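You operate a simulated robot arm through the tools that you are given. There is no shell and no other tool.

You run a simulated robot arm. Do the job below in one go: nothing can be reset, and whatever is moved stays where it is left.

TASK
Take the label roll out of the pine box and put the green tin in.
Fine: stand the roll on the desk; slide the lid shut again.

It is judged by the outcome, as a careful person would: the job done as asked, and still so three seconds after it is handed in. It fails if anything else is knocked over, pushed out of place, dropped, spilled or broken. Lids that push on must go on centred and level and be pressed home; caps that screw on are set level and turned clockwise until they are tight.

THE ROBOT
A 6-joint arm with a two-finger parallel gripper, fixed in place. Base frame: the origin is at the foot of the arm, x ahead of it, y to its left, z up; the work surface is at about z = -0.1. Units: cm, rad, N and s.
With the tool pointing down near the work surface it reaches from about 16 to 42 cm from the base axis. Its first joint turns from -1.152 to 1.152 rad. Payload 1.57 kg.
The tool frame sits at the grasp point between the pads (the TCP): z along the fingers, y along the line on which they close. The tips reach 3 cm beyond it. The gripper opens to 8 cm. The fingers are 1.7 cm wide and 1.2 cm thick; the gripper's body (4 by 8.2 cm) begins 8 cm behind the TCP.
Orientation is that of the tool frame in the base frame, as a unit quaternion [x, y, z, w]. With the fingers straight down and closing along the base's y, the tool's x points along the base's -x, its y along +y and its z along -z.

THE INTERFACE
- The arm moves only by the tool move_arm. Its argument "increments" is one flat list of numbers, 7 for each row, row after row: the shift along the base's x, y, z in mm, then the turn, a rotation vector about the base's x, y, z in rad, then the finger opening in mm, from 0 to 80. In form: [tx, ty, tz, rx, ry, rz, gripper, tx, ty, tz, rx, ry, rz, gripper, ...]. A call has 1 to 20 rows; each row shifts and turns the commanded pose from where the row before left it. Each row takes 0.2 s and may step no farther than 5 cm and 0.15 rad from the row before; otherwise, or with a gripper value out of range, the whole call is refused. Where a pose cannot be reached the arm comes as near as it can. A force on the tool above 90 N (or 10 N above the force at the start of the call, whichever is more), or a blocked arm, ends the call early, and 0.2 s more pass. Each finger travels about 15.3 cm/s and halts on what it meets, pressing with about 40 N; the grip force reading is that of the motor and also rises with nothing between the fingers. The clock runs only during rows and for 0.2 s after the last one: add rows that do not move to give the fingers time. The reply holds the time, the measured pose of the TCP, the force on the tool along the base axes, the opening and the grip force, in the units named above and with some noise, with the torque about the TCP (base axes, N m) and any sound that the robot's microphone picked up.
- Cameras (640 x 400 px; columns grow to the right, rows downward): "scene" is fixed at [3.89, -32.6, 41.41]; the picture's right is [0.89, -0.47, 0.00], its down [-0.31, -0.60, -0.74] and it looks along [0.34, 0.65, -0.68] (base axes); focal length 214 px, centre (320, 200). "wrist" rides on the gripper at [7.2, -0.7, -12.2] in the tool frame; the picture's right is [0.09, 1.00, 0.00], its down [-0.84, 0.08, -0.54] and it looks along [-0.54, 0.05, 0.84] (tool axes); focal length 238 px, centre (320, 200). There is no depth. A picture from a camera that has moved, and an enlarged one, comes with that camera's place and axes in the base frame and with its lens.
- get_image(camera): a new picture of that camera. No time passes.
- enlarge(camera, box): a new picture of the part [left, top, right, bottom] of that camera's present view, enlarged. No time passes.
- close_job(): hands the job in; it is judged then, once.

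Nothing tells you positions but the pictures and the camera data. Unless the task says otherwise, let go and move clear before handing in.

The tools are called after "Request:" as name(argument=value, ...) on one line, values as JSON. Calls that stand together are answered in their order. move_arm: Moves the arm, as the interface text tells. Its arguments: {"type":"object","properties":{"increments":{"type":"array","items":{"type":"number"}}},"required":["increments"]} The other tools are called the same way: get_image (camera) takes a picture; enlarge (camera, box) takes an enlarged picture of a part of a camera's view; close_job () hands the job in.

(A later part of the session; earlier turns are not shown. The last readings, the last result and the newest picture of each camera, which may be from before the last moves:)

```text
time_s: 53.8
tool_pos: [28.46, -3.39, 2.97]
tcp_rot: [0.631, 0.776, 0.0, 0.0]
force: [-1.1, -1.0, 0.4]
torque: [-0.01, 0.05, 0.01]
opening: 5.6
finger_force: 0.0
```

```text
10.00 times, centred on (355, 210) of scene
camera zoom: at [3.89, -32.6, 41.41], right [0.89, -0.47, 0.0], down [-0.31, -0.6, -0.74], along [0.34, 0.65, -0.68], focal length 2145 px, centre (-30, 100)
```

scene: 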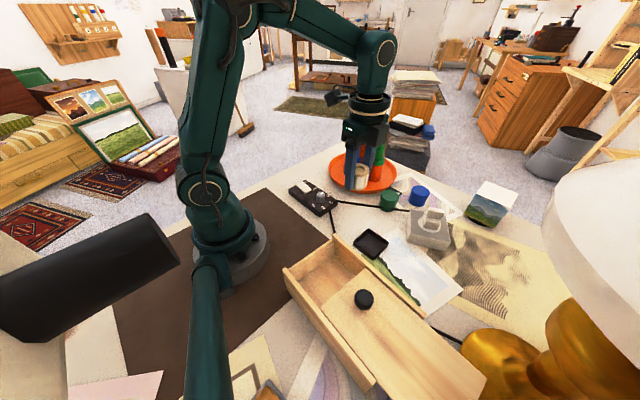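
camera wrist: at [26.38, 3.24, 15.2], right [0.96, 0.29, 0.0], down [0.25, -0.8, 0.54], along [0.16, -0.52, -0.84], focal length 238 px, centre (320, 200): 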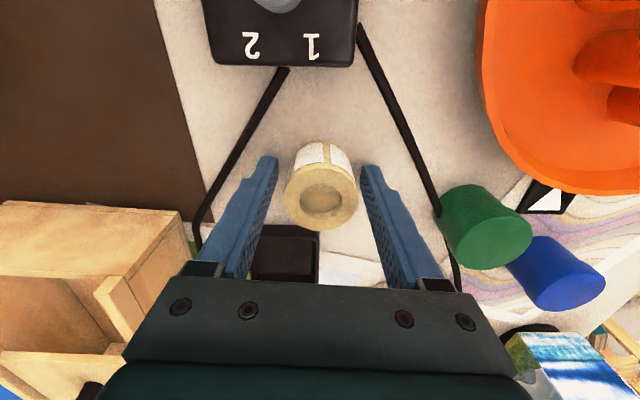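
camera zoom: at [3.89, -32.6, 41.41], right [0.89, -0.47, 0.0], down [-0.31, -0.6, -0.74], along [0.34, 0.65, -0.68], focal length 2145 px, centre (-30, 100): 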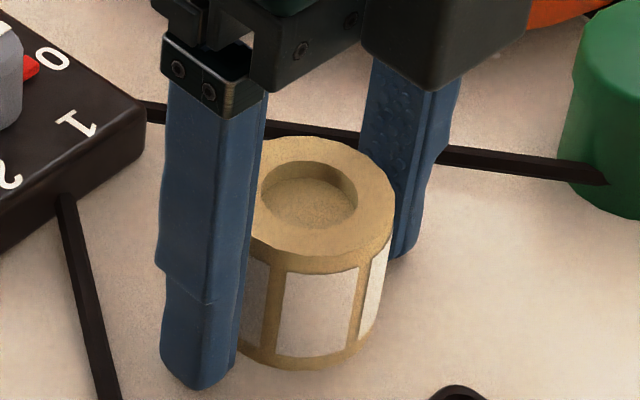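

The roll stands upright on the desk. I'll rise straight up and then study the green tin and the cable beside it.

Request:
move_arm(increments=[0, 0, 5, 0, 0, 0, 56, 0, 0, 15, 0, 0, 0, 56, 0, 0, 20, 0, 0, 0, 56, 0, 0, 20, 0, 0, 0, 56, 0, 0, 20, 0, 0, 0, 56, 0, 0, 20, 0, 0, 0, 56, 0, 0, 20, 0, 0, 0, 56, 0, 0, 0, 0, 0, 0, 80])

Request:
get_image(camera="wrist")

Request:
get_image(camera="scene")

Request:
enlarge(camera="scene", box=[330, 160, 450, 250])

Request:
enlarge(camera="wrist", box=[330, 80, 530, 240])

```text
time_s: 55.6
tool_pos: [28.29, -3.64, 15.1]
tcp_rot: [0.631, 0.776, 0.0, 0.0]
force: [0.2, -0.4, 0.6]
torque: [-0.03, -0.02, -0.02]
opening: 8.01
finger_force: 0.0
```

```text
taken
camera wrist: at [26.26, 3.18, 27.33], right [0.96, 0.29, 0.0], down [0.25, -0.8, 0.54], along [0.16, -0.52, -0.84], focal length 238 px, centre (320, 200)
```

wrist: 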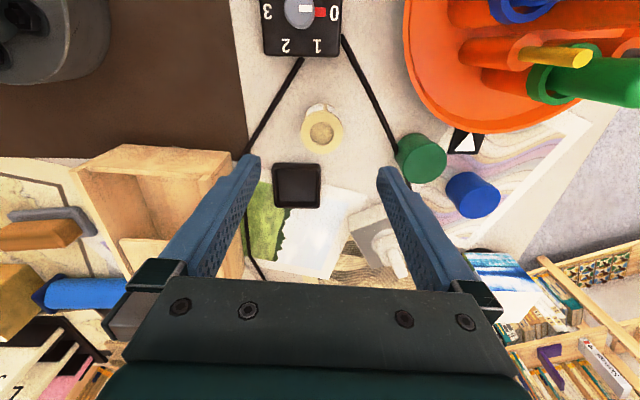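

```text
taken
```

scene: 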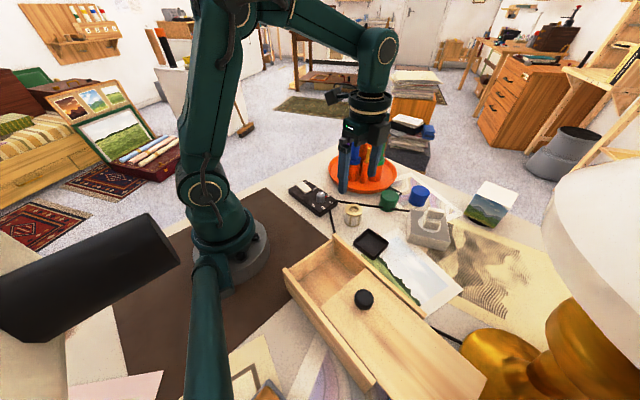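

```text
4.44 times, centred on (390, 205) of scene
camera zoom: at [3.89, -32.6, 41.41], right [0.89, -0.47, 0.0], down [-0.31, -0.6, -0.74], along [0.34, 0.65, -0.68], focal length 953 px, centre (9, 178)
```

zoom: 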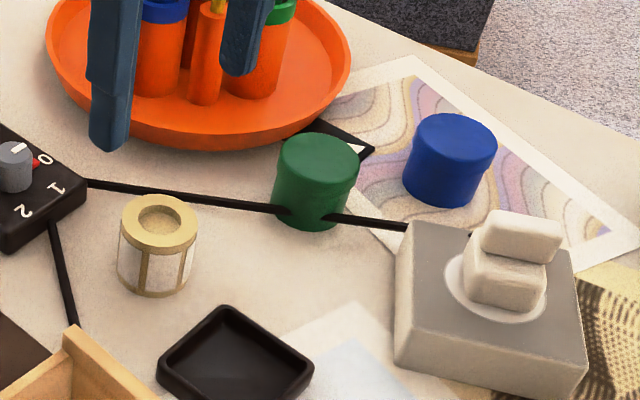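

```text
2.50 times, centred on (430, 160) of wrist
camera zoom: at [26.26, 3.18, 27.33], right [0.96, 0.29, 0.0], down [0.25, -0.8, 0.54], along [0.16, -0.52, -0.84], focal length 596 px, centre (45, 300)
```

zoom: 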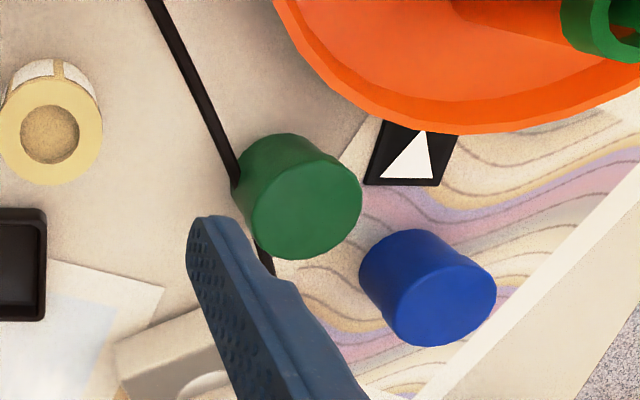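

The green tin's top centre is near (40.0, -3.85, 4.1) and it's about 4.9 cm across; the gray block and blue tin leave room if the fingers close along y. I'll move over it and turn the wrist back.

Request:
move_arm(increments=[8, 0, 0, 0, 0, 0.1364, 64, 12, 0, 0, 0, 0, 0.1364, 64, 12, 0, 0, 0, 0, 0.1364, 64, 12, 0, 0, 0, 0, 0.1364, 64, 12, 0, 0, 0, 0, 0.1364, 64, 12, 0, 0, 0, 0, 0.1364, 64, 12, -1, 0, 0, 0, 0.1364, 64, 12, -1, 0, 0, 0, 0.1364, 64, 12, -1, 0, 0, 0, 0.1364, 64, 12, 0, 0, 0, 0, 0.1364, 64, 0, 0, 0, 0, 0, 0, 64])

Request:
get_image(camera="wrist")

Request:
enlarge(camera="scene", box=[330, 130, 490, 250])

```text
time_s: 58.0
tool_pos: [39.12, -4.14, 14.41]
tcp_rot: [-0.001, 1.0, 0.0, -0.001]
force: [-0.6, -0.3, -0.9]
torque: [0.0, -0.01, -0.03]
opening: 6.41
finger_force: 0.1
out of reach, approached as far as the arm can: row 10
```

```text
taken
camera wrist: at [31.98, -4.89, 26.66], right [-0.09, 1.0, 0.0], down [0.84, 0.08, 0.54], along [0.54, 0.05, -0.84], focal length 238 px, centre (320, 200)
```

wrist: 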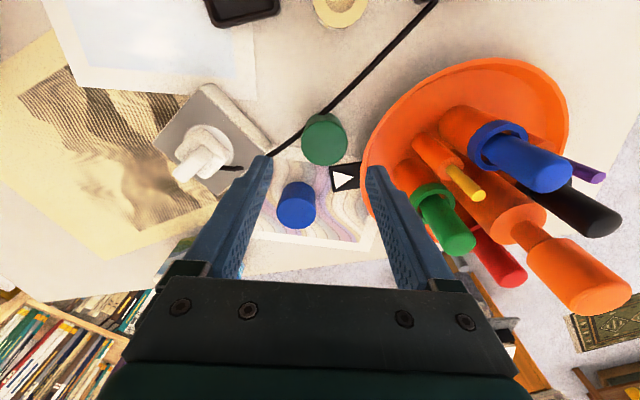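

```text
3.33 times, centred on (410, 190) of scene
camera zoom: at [3.89, -32.6, 41.41], right [0.89, -0.47, 0.0], down [-0.31, -0.6, -0.74], along [0.34, 0.65, -0.68], focal length 715 px, centre (20, 233)
```

zoom: 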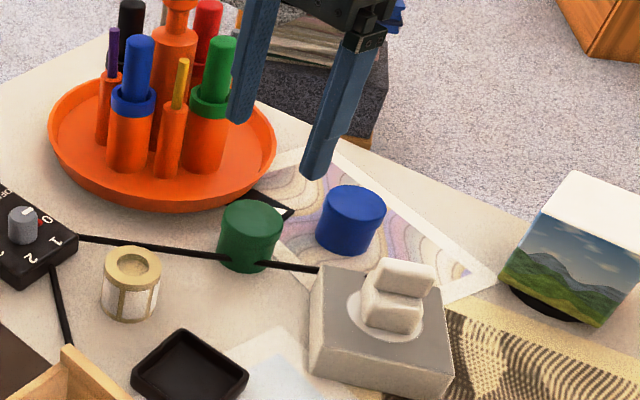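

Request:
enlarge(camera="wrist", box=[240, 90, 400, 230])

Request:
enlarge(camera="scene", box=[370, 175, 430, 225])

```text
2.86 times, centred on (320, 160) of wrist
camera zoom: at [31.98, -4.89, 26.66], right [-0.09, 1.0, 0.0], down [0.84, 0.08, 0.54], along [0.54, 0.05, -0.84], focal length 681 px, centre (320, 314)
```

zoom: 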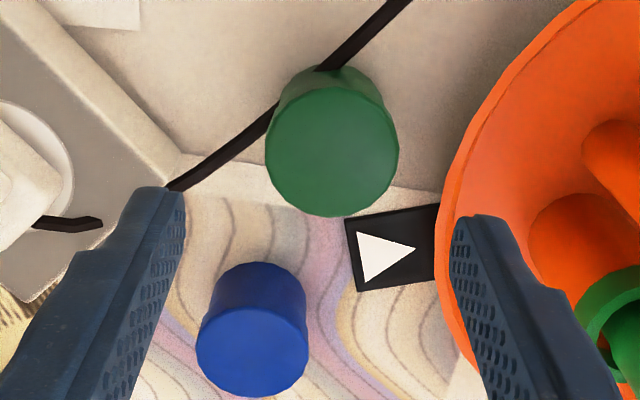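

```text
8.00 times, centred on (400, 200) of scene
camera zoom: at [3.89, -32.6, 41.41], right [0.89, -0.47, 0.0], down [-0.31, -0.6, -0.74], along [0.34, 0.65, -0.68], focal length 1716 px, centre (-320, 200)
```

zoom: 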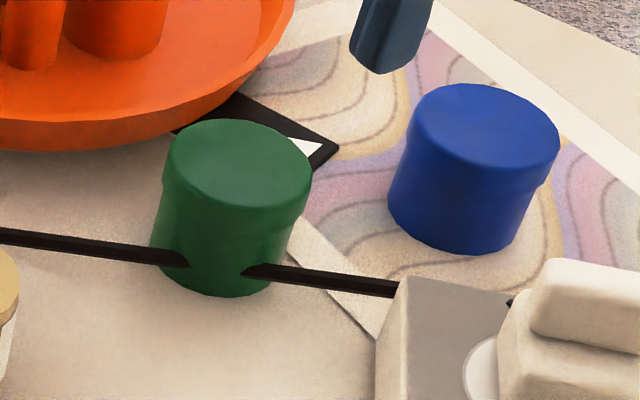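

The tin's top centre is at about (39.85, -3.8, 4.1). Reach improves lower down, so I'll descend to just above it and check the position.

Request:
move_arm(increments=[0, 0, -12, 0, 0, 0, 64, 0, 0, -12, 0, 0, 0, 64, 0, 0, -12, 0, 0, 0, 64, 0, 0, -12, 0, 0, 0, 64, 0, 0, -12, 0, 0, 0, 64, 0, 0, 0, 0, 0, 0, 64])

Request:
get_image(camera="wrist")

Request:
enlarge(camera="scene", box=[350, 140, 470, 230])

```text
time_s: 59.4
tool_pos: [39.28, -4.1, 8.39]
tcp_rot: [0.0, 1.0, 0.0, 0.0]
force: [-0.8, -0.5, 0.2]
torque: [-0.04, 0.01, 0.0]
opening: 6.43
finger_force: 0.1
```

```text
taken
camera wrist: at [31.99, -4.89, 20.6], right [-0.09, 1.0, 0.0], down [0.84, 0.08, 0.54], along [0.54, 0.05, -0.84], focal length 238 px, centre (320, 200)
```

wrist: 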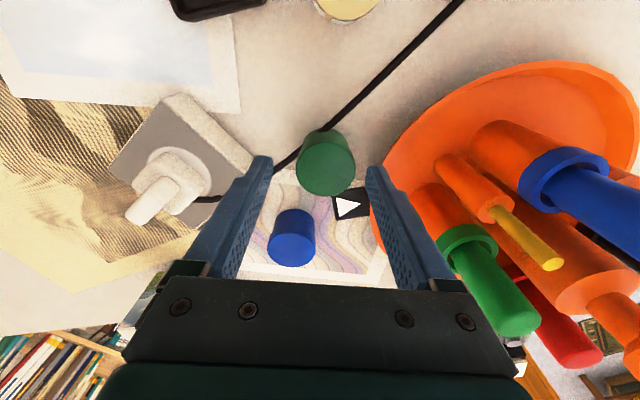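

```text
4.44 times, centred on (410, 185) of scene
camera zoom: at [3.89, -32.6, 41.41], right [0.89, -0.47, 0.0], down [-0.31, -0.6, -0.74], along [0.34, 0.65, -0.68], focal length 953 px, centre (-80, 267)
```

zoom: 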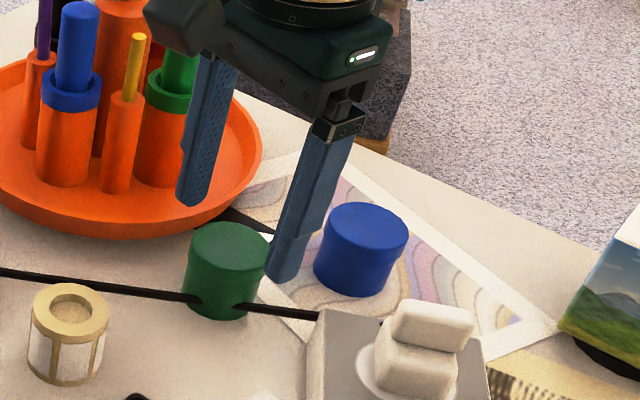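

Request:
move_arm(increments=[5.5, 3.5, 0, 0, 0, 0, 64, 0, 0, -10, 0, 0, 0, 64, 0, 0, -10, 0, 0, 0, 64, 0, 0, 0, 0, 0, 0, 64])

Request:
enlarge(camera="wrist", box=[220, 100, 420, 260])

Request:
enlarge(camera="scene", box=[350, 140, 470, 230])

```text
time_s: 60.4
tool_pos: [39.59, -3.45, 6.7]
tcp_rot: [0.0, 1.0, 0.001, 0.0]
force: [0.0, 0.0, -0.9]
torque: [-0.01, 0.01, 0.02]
opening: 6.41
finger_force: 0.0
```

```text
2.50 times, centred on (320, 180) of wrist
camera zoom: at [32.5, -4.32, 18.83], right [-0.09, 1.0, 0.0], down [0.84, 0.08, 0.54], along [0.54, 0.05, -0.84], focal length 596 px, centre (320, 250)
```

zoom: 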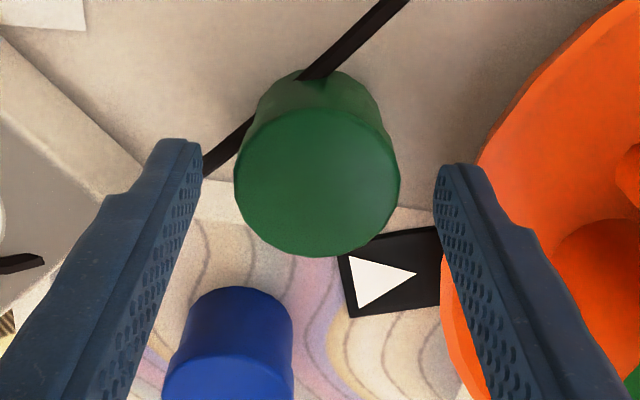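

```text
4.44 times, centred on (410, 185) of scene
camera zoom: at [3.89, -32.6, 41.41], right [0.89, -0.47, 0.0], down [-0.31, -0.6, -0.74], along [0.34, 0.65, -0.68], focal length 953 px, centre (-80, 267)
```

zoom: 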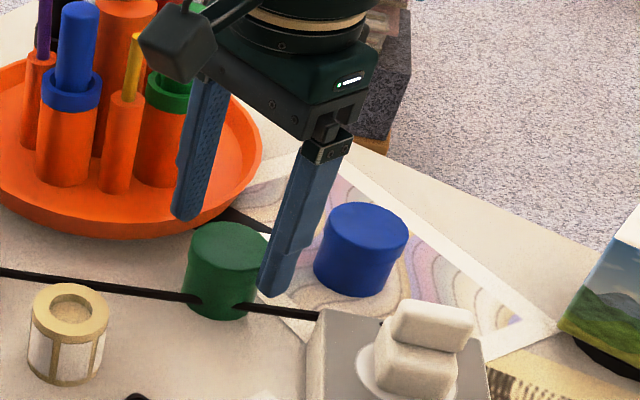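

Nicely centred. Descending around the tin.

Request:
move_arm(increments=[1.5, 0, -5, 0, 0, 0, 64, 0, 0, -8, 0, 0, 0, 64, 0, 0, -8, 0, 0, 0, 64, 0, 0, -8, 0, 0, 0, 64, 0, 0, 0, 0, 0, 0, 64])

Request:
get_image(camera="wrist")

Request:
enlarge(camera="scene", box=[350, 150, 450, 225])

```text
time_s: 61.6
tool_pos: [39.86, -3.55, 3.58]
tcp_rot: [-0.001, 1.0, 0.0, 0.0]
force: [-0.5, -0.6, -0.8]
torque: [-0.04, 0.02, 0.03]
opening: 6.3
finger_force: 0.1
```

```text
taken
camera wrist: at [32.64, -4.32, 15.81], right [-0.09, 1.0, 0.0], down [0.84, 0.08, 0.54], along [0.54, 0.05, -0.84], focal length 238 px, centre (320, 200)
```

wrist: 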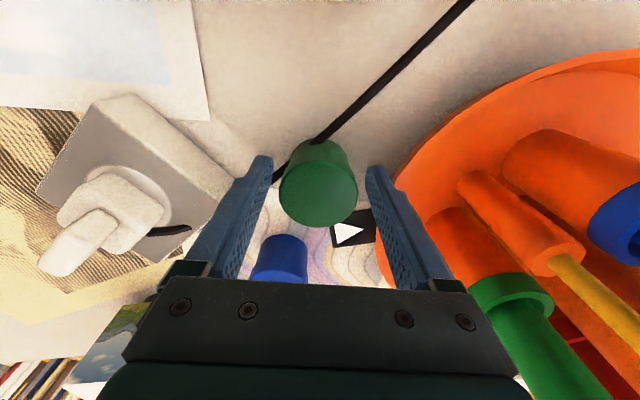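

```text
5.33 times, centred on (400, 188) of scene
camera zoom: at [3.89, -32.6, 41.41], right [0.89, -0.47, 0.0], down [-0.31, -0.6, -0.74], along [0.34, 0.65, -0.68], focal length 1144 px, centre (-107, 267)
```

zoom: 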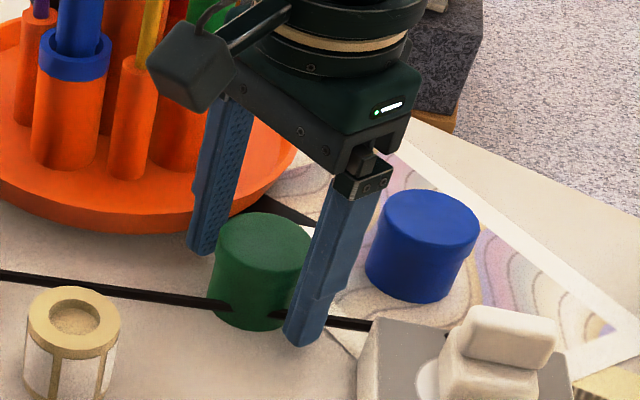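

The opening reads 1 mm short, so the +y finger may be brushing the orange tray. Closing now moves it away and grips the tin.

Request:
move_arm(increments=[0, 0, 0, 0, 0, 0, 52, 0, 0, 0, 0, 0, 0, 40, 0, 0, 0, 0, 0, 0, 20, 0, 0, 0, 0, 0, 0, 0, 0, 0, 0, 0, 0, 0, 0])

Request:
get_image(camera="wrist")

Request:
enlarge(camera="scene", box=[320, 120, 440, 225])

```text
time_s: 62.8
tool_pos: [39.81, -3.63, 3.67]
tcp_rot: [0.0, 1.0, -0.001, 0.0]
force: [-0.2, 0.6, 0.2]
torque: [0.0, 0.01, 0.04]
opening: 4.52
finger_force: 40.2
```

```text
taken
camera wrist: at [32.66, -4.32, 15.87], right [-0.09, 1.0, 0.0], down [0.84, 0.08, 0.54], along [0.54, 0.05, -0.84], focal length 238 px, centre (320, 200)
```

wrist: 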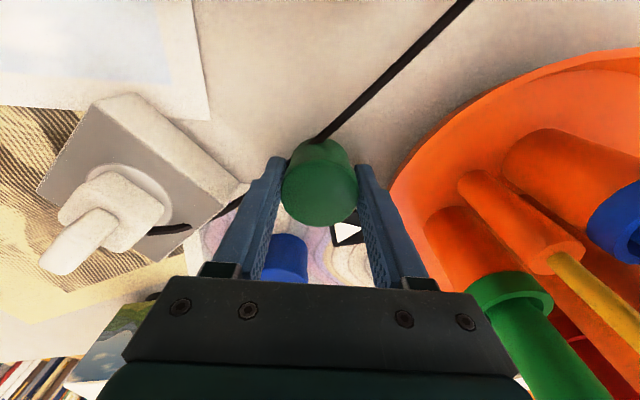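

```text
3.81 times, centred on (380, 172) of scene
camera zoom: at [3.89, -32.6, 41.41], right [0.89, -0.47, 0.0], down [-0.31, -0.6, -0.74], along [0.34, 0.65, -0.68], focal length 817 px, centre (91, 305)
```

zoom: 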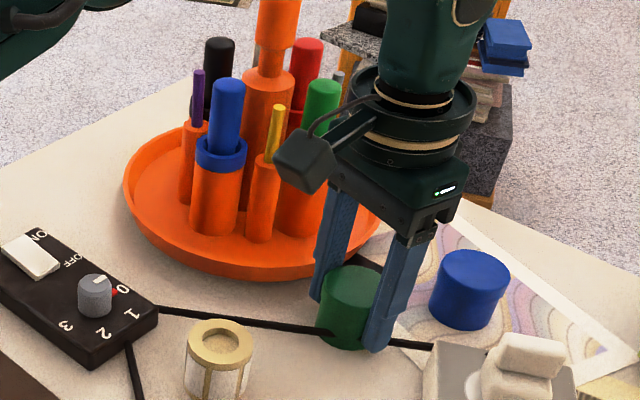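

Tin gripped at 4.52 cm. Lifting slowly to test the grip.

Request:
move_arm(increments=[0, 0, 2, 0, 0, 0, 0, 0, 0, 3, 0, 0, 0, 0, 0, 0, 3, 0, 0, 0, 0, 0, 0, 4, 0, 0, 0, 0, 0, 0, 4, 0, 0, 0, 0, 0, 0, 4, 0, 0, 0, 0])

Request:
get_image(camera="wrist")

Request:
enlarge(camera="scene", box=[320, 120, 440, 225])

```text
time_s: 64.2
tool_pos: [39.79, -3.45, 5.68]
tcp_rot: [0.0, 1.0, 0.0, 0.0]
force: [0.2, 0.2, -0.5]
torque: [0.01, 0.07, -0.05]
opening: 4.52
finger_force: 39.8
```

```text
taken
camera wrist: at [32.6, -4.32, 17.93], right [-0.09, 1.0, 0.0], down [0.84, 0.08, 0.54], along [0.54, 0.05, -0.84], focal length 238 px, centre (320, 200)
```

wrist: 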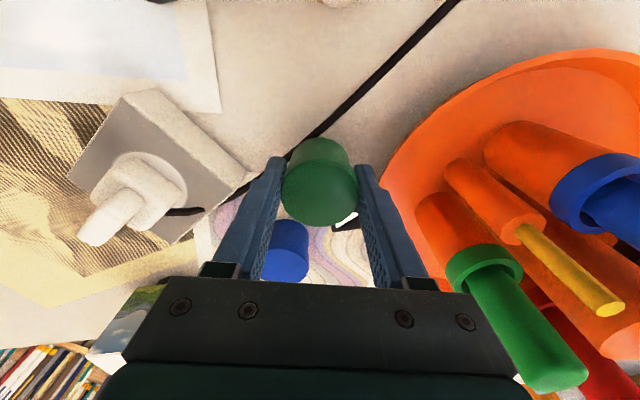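

```text
3.81 times, centred on (380, 172) of scene
camera zoom: at [3.89, -32.6, 41.41], right [0.89, -0.47, 0.0], down [-0.31, -0.6, -0.74], along [0.34, 0.65, -0.68], focal length 817 px, centre (91, 305)
```

zoom: 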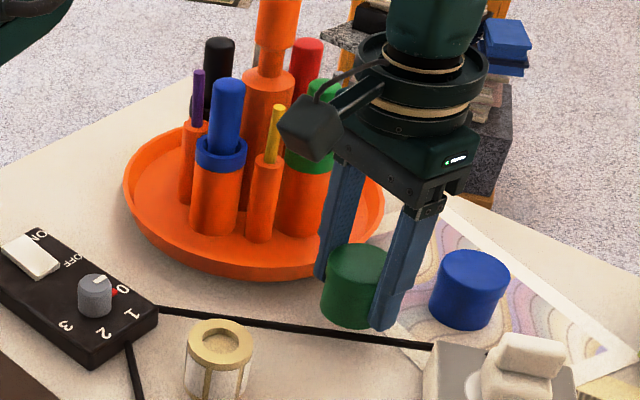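

The tin is held well. I'll lift and draw it back, away from the tray and markers.

Request:
move_arm(increments=[0, 0, 6, 0, 0, 0, 0, -4, 0, 10, 0, 0, 0, 0, -6, 0, 10, 0, 0, 0, 0, -8, 0, 10, 0, 0, 0, 0, -8, 0, 10, 0, 0, 0, 0, -8, 0, 10, 0, 0, 0, 0, -8, 0, 10, 0, 0, 0, 0, -8, 0, 10, 0, 0, 0, 0, -8, 0, 10, 0, 0, 0, 0, -8, 0, 10, 0, 0, 0, 0, 0, 0, 0, 0, 0, 0, 0])

Request:
get_image(camera="scene")

Request:
get_image(camera="wrist")

```text
time_s: 66.6
tool_pos: [33.28, -3.65, 15.14]
tcp_rot: [0.0, 1.0, 0.0, 0.001]
force: [0.0, -0.4, -1.1]
torque: [0.02, 0.03, -0.02]
opening: 4.49
finger_force: 40.2
```

```text
taken
```

scene: 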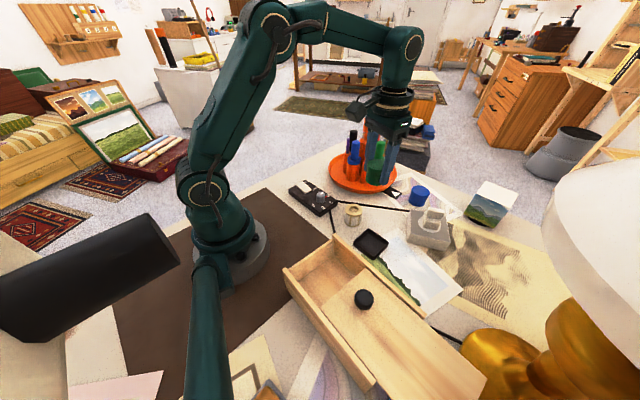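

```text
taken
camera wrist: at [26.07, -4.36, 27.37], right [-0.09, 1.0, 0.0], down [0.84, 0.08, 0.54], along [0.54, 0.05, -0.84], focal length 238 px, centre (320, 200)
```

wrist: 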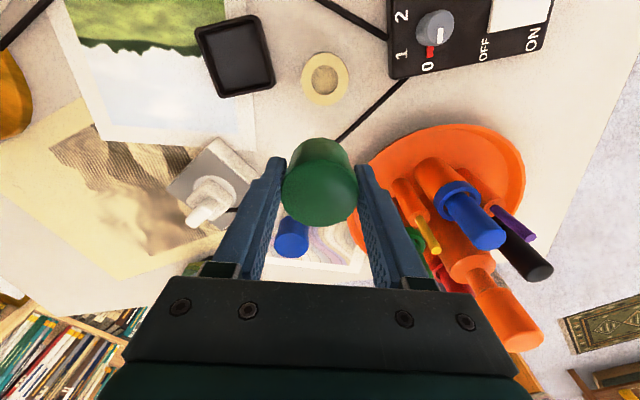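

Now carrying the tin over the open box while turning the wrist to close across the box's width.

Request:
move_arm(increments=[-6, -4, 1, 0, 0, -0.06, 0, -12, -8, 1, 0, 0, -0.087, 0, -12.4, -8.4, 1, 0, 0, -0.087, 0, -12.4, -8.4, 1, 0, 0, -0.087, 0, -12.4, -8.4, 1, 0, 0, -0.087, 0, -12.4, -8.4, 1, 0, 0, -0.087, 0, -12.4, -8.4, 1, 0, 0, -0.087, 0, -12.4, -8.4, 1, 0, 0, -0.087, 0, -12.4, -8.4, 1, 0, 0, -0.087, 0, -12.4, -8.4, 1, 0, 0, -0.087, 0, -12.4, -8.4, 0, 0, 0, -0.087, 0, -12.4, -8.4, 0, 0, 0, -0.087, 0, -12.4, -8.4, 0, 0, 0, -0.087, 0, -12.4, -8.4, 0, 0, 0, -0.087, 0, -12.4, -8.4, 0, 0, 0, -0.087, 0, -10.8, -7, 0, 0, 0, -0.086, 0, 0, 0, 0, 0, 0, 0, 0])

Request:
get_image(camera="scene")

Request:
get_image(camera="wrist")

```text
time_s: 70.2
tool_pos: [14.12, -16.34, 16.25]
tcp_rot: [0.63, 0.776, 0.0, 0.0]
force: [0.5, -0.3, -0.7]
torque: [-0.03, 0.01, 0.01]
opening: 4.52
finger_force: 40.2
```

```text
taken
```

scene: 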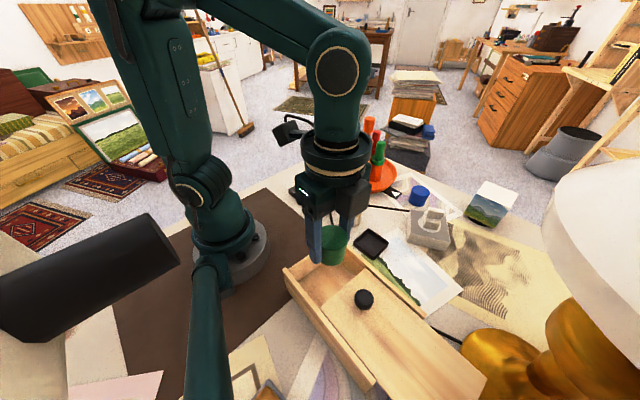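

```text
taken
camera wrist: at [12.08, -9.62, 28.52], right [0.96, 0.29, 0.0], down [0.25, -0.8, 0.54], along [0.16, -0.52, -0.84], focal length 238 px, centre (320, 200)
```

wrist: 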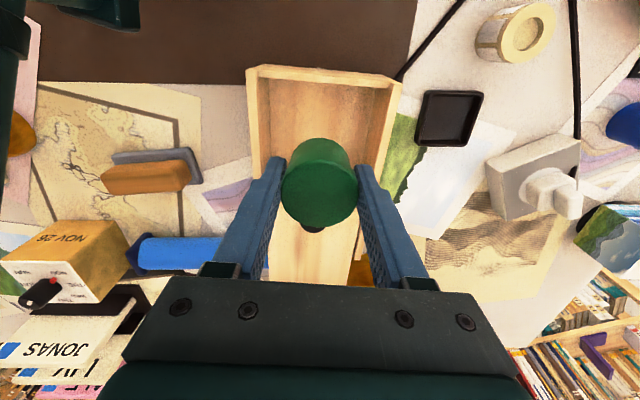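

Aligned over the opening. Lowering the tin into the box.

Request:
move_arm(increments=[0, 0, -8, 0, 0, 0, 0, 0, 0, -12, 0, 0, 0, 0, 0, 0, -12, 0, 0, 0, 0, 0, 0, -12, 0, 0, 0, 0, 0, 0, -12, 0, 0, 0, 0, 0, 0, -12, 0, 0, 0, 0, 0, 0, -12, 0, 0, 0, 0, 0, 0, -12, 0, 0, 0, 0, 0, 0, -10, 0, 0, 0, 0, 0, 0, -8, 0, 0, 0, 0, 0, 0, 0, 0, 0, 0, 0])

Request:
get_image(camera="wrist")

Request:
enlarge(camera="scene", box=[270, 200, 430, 320])

```text
time_s: 72.6
tool_pos: [14.26, -16.18, 5.28]
tcp_rot: [0.63, 0.777, 0.0, 0.0]
force: [-0.4, 0.1, -0.2]
torque: [-0.02, 0.03, -0.02]
opening: 4.51
finger_force: 40.0
```

```text
taken
camera wrist: at [12.14, -9.45, 17.49], right [0.96, 0.3, 0.0], down [0.25, -0.8, 0.54], along [0.16, -0.52, -0.84], focal length 238 px, centre (320, 200)
```

wrist: 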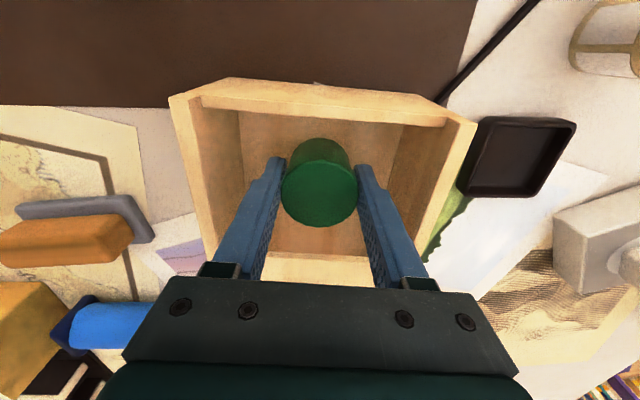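

```text
3.33 times, centred on (350, 260) of scene
camera zoom: at [3.89, -32.6, 41.41], right [0.89, -0.47, 0.0], down [-0.31, -0.6, -0.74], along [0.34, 0.65, -0.68], focal length 715 px, centre (220, 0)
```

zoom: 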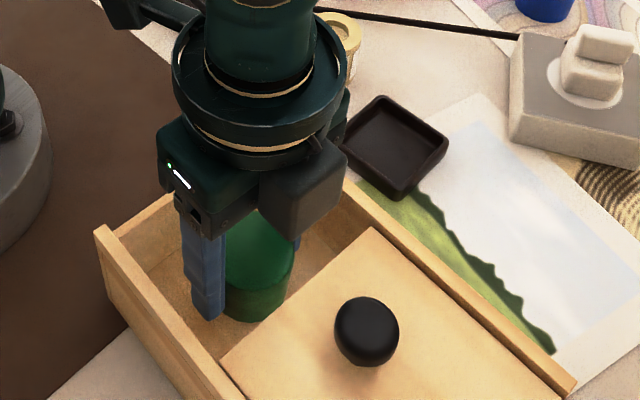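

Inside the box with good clearance. I'll lower slowly until it touches the floor.

Request:
move_arm(increments=[0, 0, -3, 0, 0, 0, 0, 0, 0, -2, 0, 0, 0, 0, 0, 0, -2, 0, 0, 0, 0, 0, 0, 0, 0, 0, 0, 0])

Request:
move_arm(increments=[0, 0, -1, 0, 0, 0, 0, 0, 0, 0, 0, 0, 0, 0])

```text
time_s: 73.6
tool_pos: [14.27, -16.31, 4.48]
tcp_rot: [0.63, 0.777, -0.001, 0.0]
force: [0.2, 0.5, -0.8]
torque: [0.03, 0.0, -0.01]
opening: 4.52
finger_force: 39.9
```

```text
time_s: 74.2
tool_pos: [14.25, -16.31, 4.57]
tcp_rot: [0.63, 0.776, -0.001, 0.001]
force: [-0.3, 5.2, 24.1]
torque: [0.2, -0.05, 0.01]
opening: 4.52
finger_force: 39.6
```

Contact with the box floor. I'll ease up a little and release.

Request:
move_arm(increments=[0, 0, 0.8, 0, 0, 0, 0, 0, 0, 0, 0, 0, 0, 0, 0, 0, 0, 0, 0, 0, 52, 0, 0, 0, 0, 0, 0, 60, 0, 0, 0, 0, 0, 0, 60])

Request:
get_image(camera="wrist")

Request:
enlarge(camera="scene", box=[270, 200, 430, 320])

```text
time_s: 75.4
tool_pos: [14.27, -16.26, 4.5]
tcp_rot: [0.63, 0.776, 0.0, 0.0]
force: [-0.3, -1.0, -0.1]
torque: [-0.02, 0.01, -0.03]
opening: 5.98
finger_force: 0.0
```

```text
taken
camera wrist: at [12.09, -9.56, 16.8], right [0.96, 0.29, 0.0], down [0.25, -0.8, 0.54], along [0.16, -0.52, -0.84], focal length 238 px, centre (320, 200)
```

wrist: 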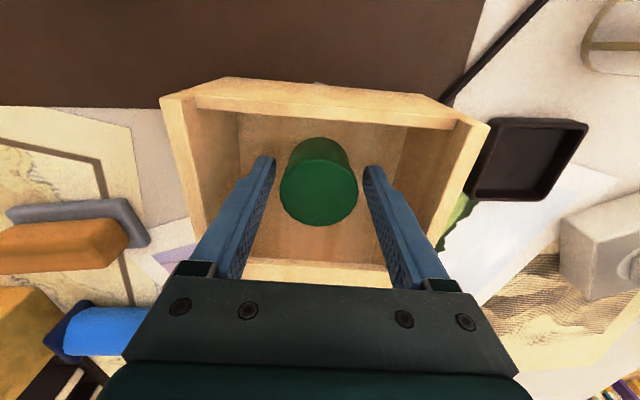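

```text
3.33 times, centred on (350, 260) of scene
camera zoom: at [3.89, -32.6, 41.41], right [0.89, -0.47, 0.0], down [-0.31, -0.6, -0.74], along [0.34, 0.65, -0.68], focal length 715 px, centre (220, 0)
```

zoom: 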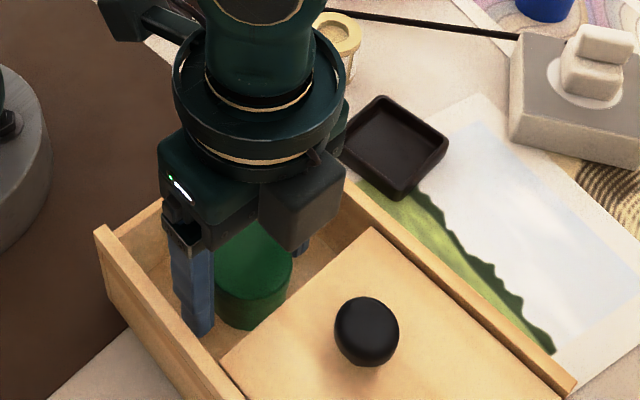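

The tin stands in the box. Rising clear, then turning back toward the knob.

Request:
move_arm(increments=[0, 0, 8, 0, 0, 0, 60, 0, 0, 15, 0, 0, 0, 60, 0, 0, 20, 0, 0, 0, 60, 0, 0, 20, 0, 0, 0, 60, 0, 0, 20, 0, 0, 0, 60, 0, 0, 20, 0, 0, 0, 60, 0, 0, 20, 0, 0, 0, 60, 0, 0, 20, 0, 0, 0, 60])

Request:
get_image(camera="wrist")

Request:
enlarge(camera="scene", box=[260, 210, 500, 400])

Request:
enlarge(camera="wrist", box=[230, 50, 410, 250])

```text
time_s: 77.2
tool_pos: [14.32, -16.27, 18.98]
tcp_rot: [0.63, 0.776, 0.0, 0.0]
force: [0.0, -0.3, -0.4]
torque: [-0.01, -0.01, 0.02]
opening: 6.01
finger_force: 0.1
```

```text
taken
camera wrist: at [12.24, -9.51, 31.19], right [0.96, 0.29, 0.0], down [0.25, -0.8, 0.54], along [0.16, -0.52, -0.84], focal length 238 px, centre (320, 200)
```

wrist: 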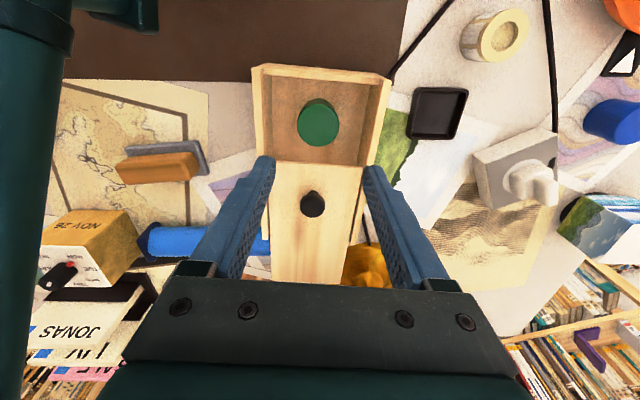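

```text
2.11 times, centred on (380, 305) of scene
camera zoom: at [3.89, -32.6, 41.41], right [0.89, -0.47, 0.0], down [-0.31, -0.6, -0.74], along [0.34, 0.65, -0.68], focal length 452 px, centre (194, -21)
```

zoom: 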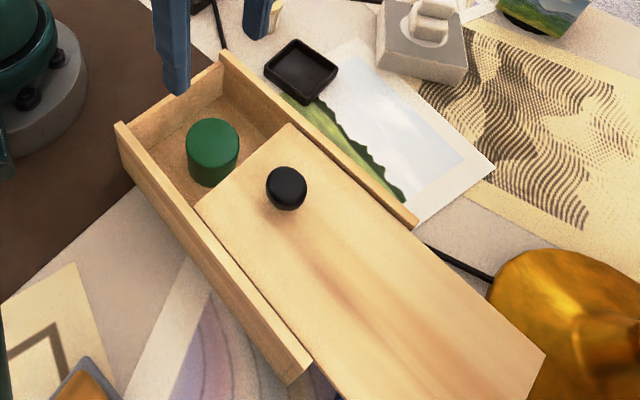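

```text
2.00 times, centred on (320, 150) of wrist
camera zoom: at [12.24, -9.51, 31.19], right [0.96, 0.29, 0.0], down [0.25, -0.8, 0.54], along [0.16, -0.52, -0.84], focal length 477 px, centre (320, 300)
```

zoom: 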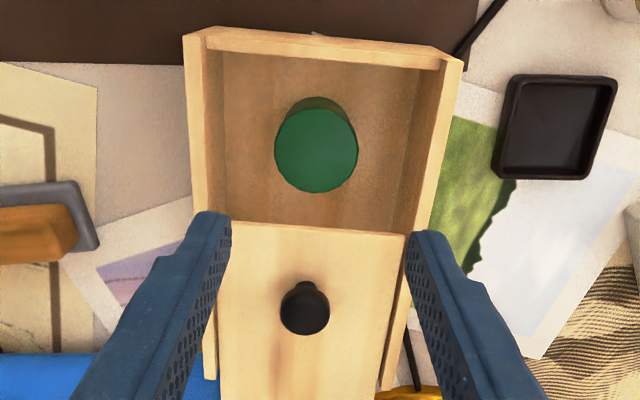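

Tin top is at about z = 5, below the lid's underside. Moving back over the knob at (15.8, -23.87), with the fingers turned to close along the slide direction.

Request:
move_arm(increments=[1.35, -6.9, 0, 0, 0, 0.14264, 60, 1.35, -6.9, 0, 0, 0, 0.14264, 60, 1.35, -6.9, 0, 0, 0, 0.14264, 60, 1.35, -6.9, 0, 0, 0, 0.14264, 60, 1.35, -6.9, 0, 0, 0, 0.14264, 60, 1.35, -6.9, 0, 0, 0, 0.14264, 60, 1.35, -6.9, 0, 0, 0, 0.14264, 60, 1.35, -6.9, 0, 0, 0, 0.14264, 60, 1.35, -6.9, 0, 0, 0, 0.14264, 60, 1.35, -6.9, 0, 0, 0, 0.14264, 60, 1.35, -6.9, 0, 0, 0, 0.14264, 60, 0, 0, 0, 0, 0, 0, 60])

Request:
get_image(camera="wrist")

Request:
enlarge(camera="wrist", box=[260, 80, 420, 200])

```text
time_s: 79.8
tool_pos: [15.85, -23.92, 18.79]
tcp_rot: [-0.103, 0.995, -0.001, -0.001]
force: [-1.1, -0.3, 0.3]
torque: [0.0, 0.0, -0.04]
opening: 5.98
finger_force: 0.0
```

```text
taken
camera wrist: at [8.92, -26.19, 31.1], right [-0.29, 0.96, 0.0], down [0.8, 0.25, 0.54], along [0.52, 0.16, -0.84], focal length 238 px, centre (320, 200)
```

wrist: 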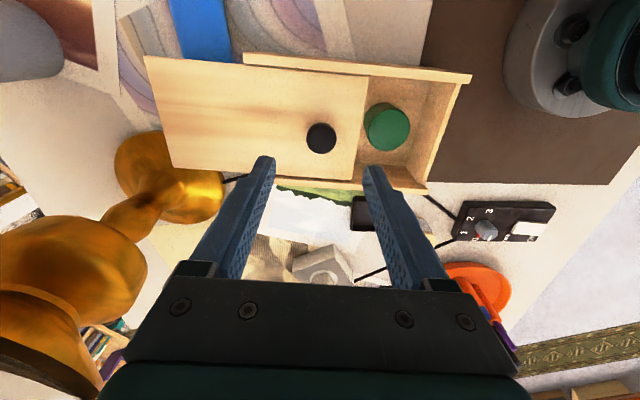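

```text
3.33 times, centred on (340, 140) of wrist
camera zoom: at [8.92, -26.19, 31.1], right [-0.29, 0.96, 0.0], down [0.8, 0.25, 0.54], along [0.52, 0.16, -0.84], focal length 794 px, centre (253, 400)
```

zoom: 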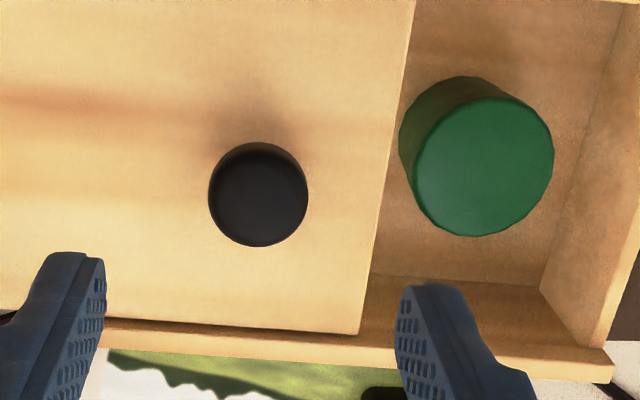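

Directly above the knob. Descending and gripping it.

Request:
move_arm(increments=[0, 0, -12, 0, 0, 0, 60, 0, 0, -12, 0, 0, 0, 60, 0, 0, -12, 0, 0, 0, 60, 0, 0, -12, 0, 0, 0, 60, 0, 0, -12, 0, 0, 0, 60, 0, 0, -10, 0, 0, 0, 60, 0, 0, -7, 0, 0, 0, 60, 0, 0, -4, 0, 0, 0, 60, 0, 0, 0, 0, 0, 0, 60, 0, 0, 0, 0, 0, 0, 40, 0, 0, 0, 0, 0, 0, 20, 0, 0, 0, 0, 0, 0, 20, 0, 0, 0, 0, 0, 0, 20])

Request:
get_image(camera="wrist")

Request:
enlarge(camera="scene", box=[260, 210, 500, 400])

```text
time_s: 82.6
tool_pos: [15.85, -23.73, 10.73]
tcp_rot: [-0.102, 0.995, 0.0, 0.0]
force: [-0.4, 0.9, -0.1]
torque: [0.01, -0.02, 0.0]
opening: 2.7
finger_force: 37.4
```

```text
taken
camera wrist: at [8.83, -26.03, 23.01], right [-0.29, 0.96, 0.0], down [0.8, 0.25, 0.54], along [0.52, 0.16, -0.84], focal length 238 px, centre (320, 200)
```

wrist: 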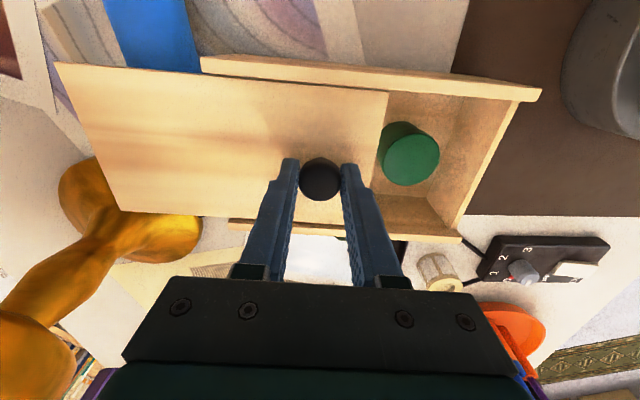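

```text
2.11 times, centred on (380, 305) of scene
camera zoom: at [3.89, -32.6, 41.41], right [0.89, -0.47, 0.0], down [-0.31, -0.6, -0.74], along [0.34, 0.65, -0.68], focal length 452 px, centre (194, -21)
```

zoom: 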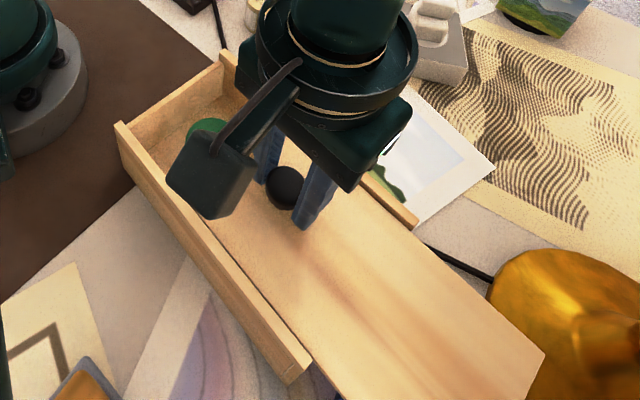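

Knob gripped. I'll first draw it toward +y unpressed for 12 mm, so the box may creep back toward its original place.

Request:
move_arm(increments=[-0.6, 2.94, 0, 0, 0, 0, 20, -0.6, 2.94, 0, 0, 0, 0, 20, -0.6, 2.94, 0, 0, 0, 0, 20, -0.6, 2.94, 0, 0, 0, 0, 20])

Request:
get_image(camera="wrist")

Request:
enlarge(camera="scene", box=[260, 210, 440, 390])

```text
time_s: 83.6
tool_pos: [15.51, -22.81, 10.65]
tcp_rot: [-0.102, 0.995, -0.001, 0.0]
force: [-14.2, -3.3, 21.2]
torque: [0.02, 0.1, -0.01]
opening: 2.69
finger_force: 37.5
```

```text
taken
camera wrist: at [8.62, -24.89, 23.02], right [-0.29, 0.96, 0.0], down [0.8, 0.25, 0.54], along [0.52, 0.16, -0.84], focal length 238 px, centre (320, 200)
```

wrist: 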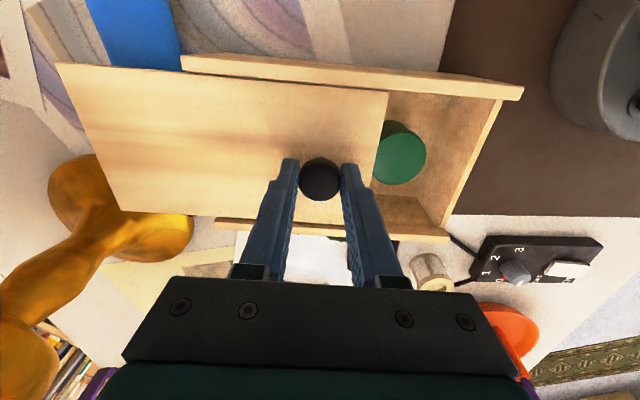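

```text
2.22 times, centred on (350, 300) of scene
camera zoom: at [3.89, -32.6, 41.41], right [0.89, -0.47, 0.0], down [-0.31, -0.6, -0.74], along [0.34, 0.65, -0.68], focal length 477 px, centre (253, -22)
```

zoom: 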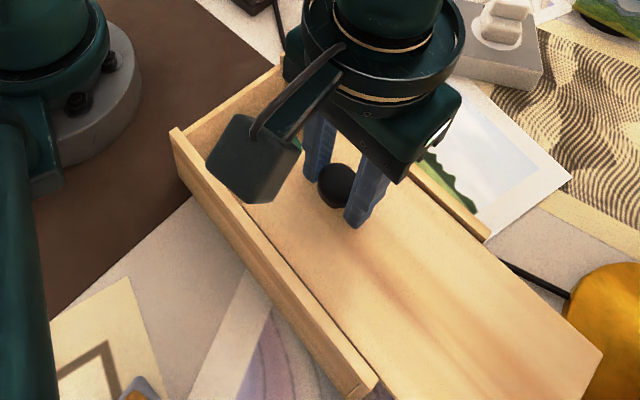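

The lid itself slides and the box stays put. Continuing to close with the light press, relieving the side load.

Request:
move_arm(increments=[-1.3, 3.92, 0.4, 0, 0, 0, 20, -0.74, 3.92, 0.1, 0, 0, 0, 20, -0.74, 3.92, 0.1, 0, 0, 0, 20, -0.74, 3.92, 0, 0, 0, 0, 20])

Request:
enlarge(camera="scene", box=[260, 210, 440, 390])

```text
time_s: 84.6
tool_pos: [15.2, -21.03, 10.7]
tcp_rot: [-0.102, 0.995, 0.001, 0.0]
force: [-8.3, -2.8, 10.0]
torque: [-0.06, 0.2, 0.0]
opening: 2.69
finger_force: 37.3
```

```text
2.22 times, centred on (350, 300) of scene
camera zoom: at [3.89, -32.6, 41.41], right [0.89, -0.47, 0.0], down [-0.31, -0.6, -0.74], along [0.34, 0.65, -0.68], focal length 477 px, centre (253, -22)
```

zoom: 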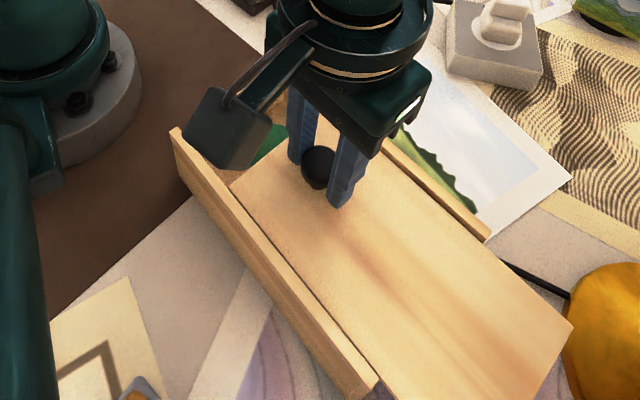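

Request:
move_arm(increments=[-1.2, 3.92, 0, 0, 0, 0, 20, -0.78, 3.92, 0, 0, 0, 0, 20, -0.78, 3.92, 0, 0, 0, 0, 20, -0.78, 3.92, 0, 0, 0, 0, 20])

Request:
enlarge(camera="scene", box=[260, 210, 440, 390])

```text
time_s: 85.6
tool_pos: [14.91, -19.55, 10.74]
tcp_rot: [-0.102, 0.995, 0.001, 0.0]
force: [0.3, -0.4, -0.1]
torque: [-0.06, 0.1, 0.01]
opening: 2.68
finger_force: 37.6
```

```text
2.22 times, centred on (350, 300) of scene
camera zoom: at [3.89, -32.6, 41.41], right [0.89, -0.47, 0.0], down [-0.31, -0.6, -0.74], along [0.34, 0.65, -0.68], focal length 477 px, centre (253, -22)
```

zoom: 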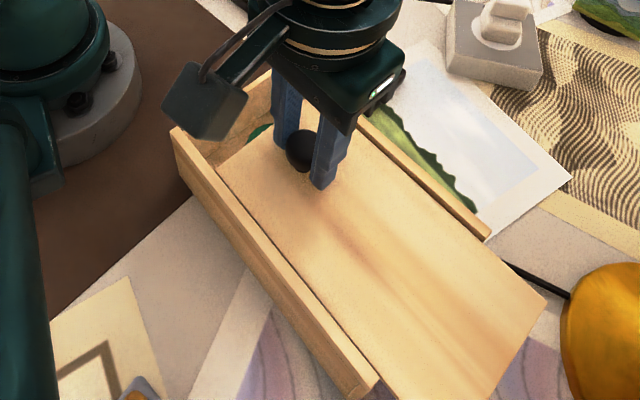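

Box still unmoved and the lid is gliding well. Continuing.

Request:
move_arm(increments=[-0.8, 3.92, 0, 0, 0, 0, 20, -0.8, 3.92, 0, 0, 0, 0, 20, -0.8, 3.92, 0, 0, 0, 0, 20, -0.8, 3.92, 0, 0, 0, 0, 20, -0.8, 3.92, 0, 0, 0, 0, 20])

Request:
get_image(camera="wrist")

Request:
enlarge(camera="scene", box=[260, 210, 440, 390])

```text
time_s: 86.8
tool_pos: [14.51, -17.61, 10.81]
tcp_rot: [-0.102, 0.995, 0.0, 0.001]
force: [1.0, -0.2, -0.9]
torque: [0.11, 0.01, -0.01]
opening: 2.7
finger_force: 38.1
```

```text
taken
camera wrist: at [7.61, -19.87, 23.07], right [-0.29, 0.96, 0.0], down [0.8, 0.25, 0.54], along [0.52, 0.16, -0.84], focal length 238 px, centre (320, 200)
```

wrist: 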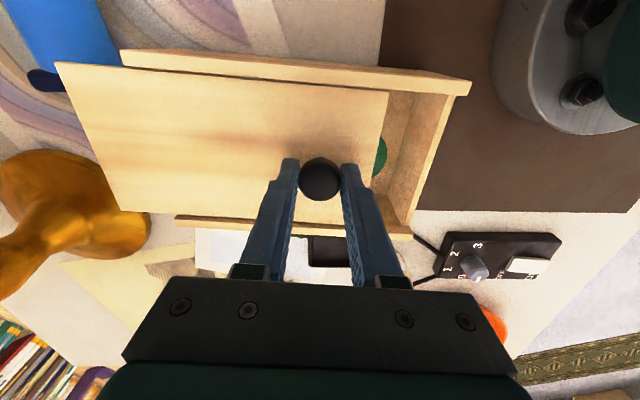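

```text
2.22 times, centred on (350, 300) of scene
camera zoom: at [3.89, -32.6, 41.41], right [0.89, -0.47, 0.0], down [-0.31, -0.6, -0.74], along [0.34, 0.65, -0.68], focal length 477 px, centre (253, -22)
```

zoom: 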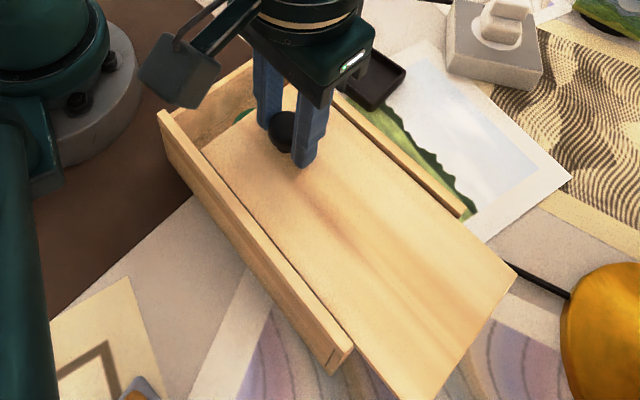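

Unpressed, the box followed by about 2 cm, overshooting its original place by roughly 0.8 cm. I'll nudge it back the same way, then press down and close the lid.

Request:
move_arm(increments=[0.6, -2.94, 0, 0, 0, 0, 20, 0.6, -2.94, 0, 0, 0, 0, 20, 0.5, -2.4, 0, 0, 0, 0, 20])

Request:
get_image(camera="wrist")

Request:
enlarge(camera="scene", box=[260, 210, 440, 390])

```text
time_s: 87.6
tool_pos: [14.61, -18.38, 10.87]
tcp_rot: [-0.102, 0.995, 0.001, 0.0]
force: [-0.8, 0.7, -0.5]
torque: [0.12, 0.03, 0.0]
opening: 2.7
finger_force: 37.7
```

```text
taken
camera wrist: at [7.74, -20.72, 23.04], right [-0.29, 0.96, 0.0], down [0.8, 0.25, 0.54], along [0.52, 0.16, -0.84], focal length 238 px, centre (320, 200)
```

wrist: 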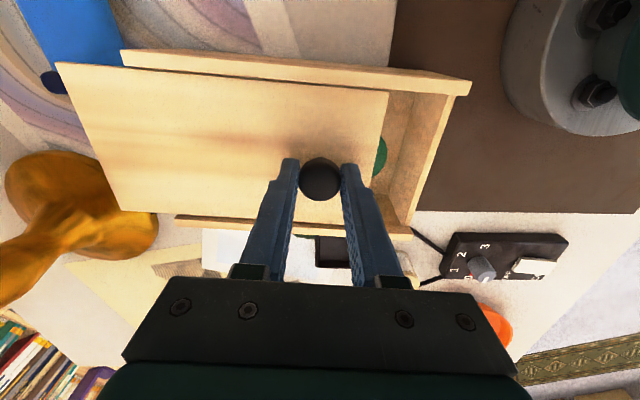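

```text
2.22 times, centred on (350, 300) of scene
camera zoom: at [3.89, -32.6, 41.41], right [0.89, -0.47, 0.0], down [-0.31, -0.6, -0.74], along [0.34, 0.65, -0.68], focal length 477 px, centre (253, -22)
```

zoom: 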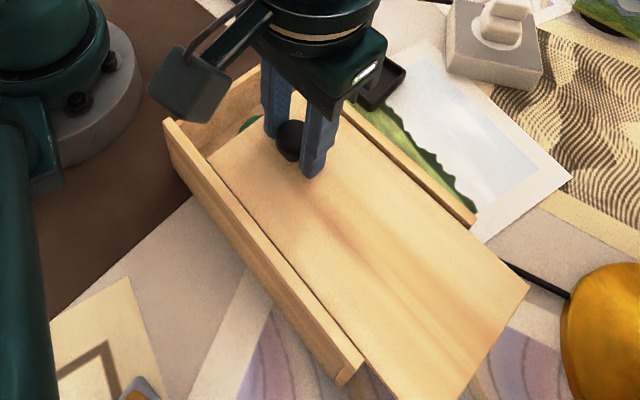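

The box is back in its original place. Now pressing down and closing the lid.

Request:
move_arm(increments=[0, 0, -1.8, 0, 0, 0, 20, -0.4, 1.96, 0, 0, 0, 0, 20, -0.8, 3.92, 0, 0, 0, 0, 20])

Request:
enlarge(camera="scene", box=[260, 210, 440, 390])

```text
time_s: 88.4
tool_pos: [14.53, -18.0, 10.62]
tcp_rot: [-0.103, 0.995, -0.001, 0.001]
force: [-0.6, -1.2, 34.7]
torque: [-0.01, -0.08, 0.0]
opening: 2.71
finger_force: 37.7
```

```text
2.22 times, centred on (350, 300) of scene
camera zoom: at [3.89, -32.59, 41.41], right [0.89, -0.47, 0.0], down [-0.31, -0.6, -0.74], along [0.34, 0.65, -0.68], focal length 477 px, centre (253, -22)
```

zoom: 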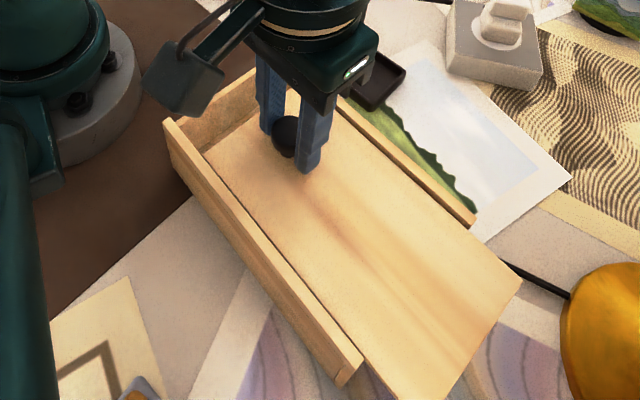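

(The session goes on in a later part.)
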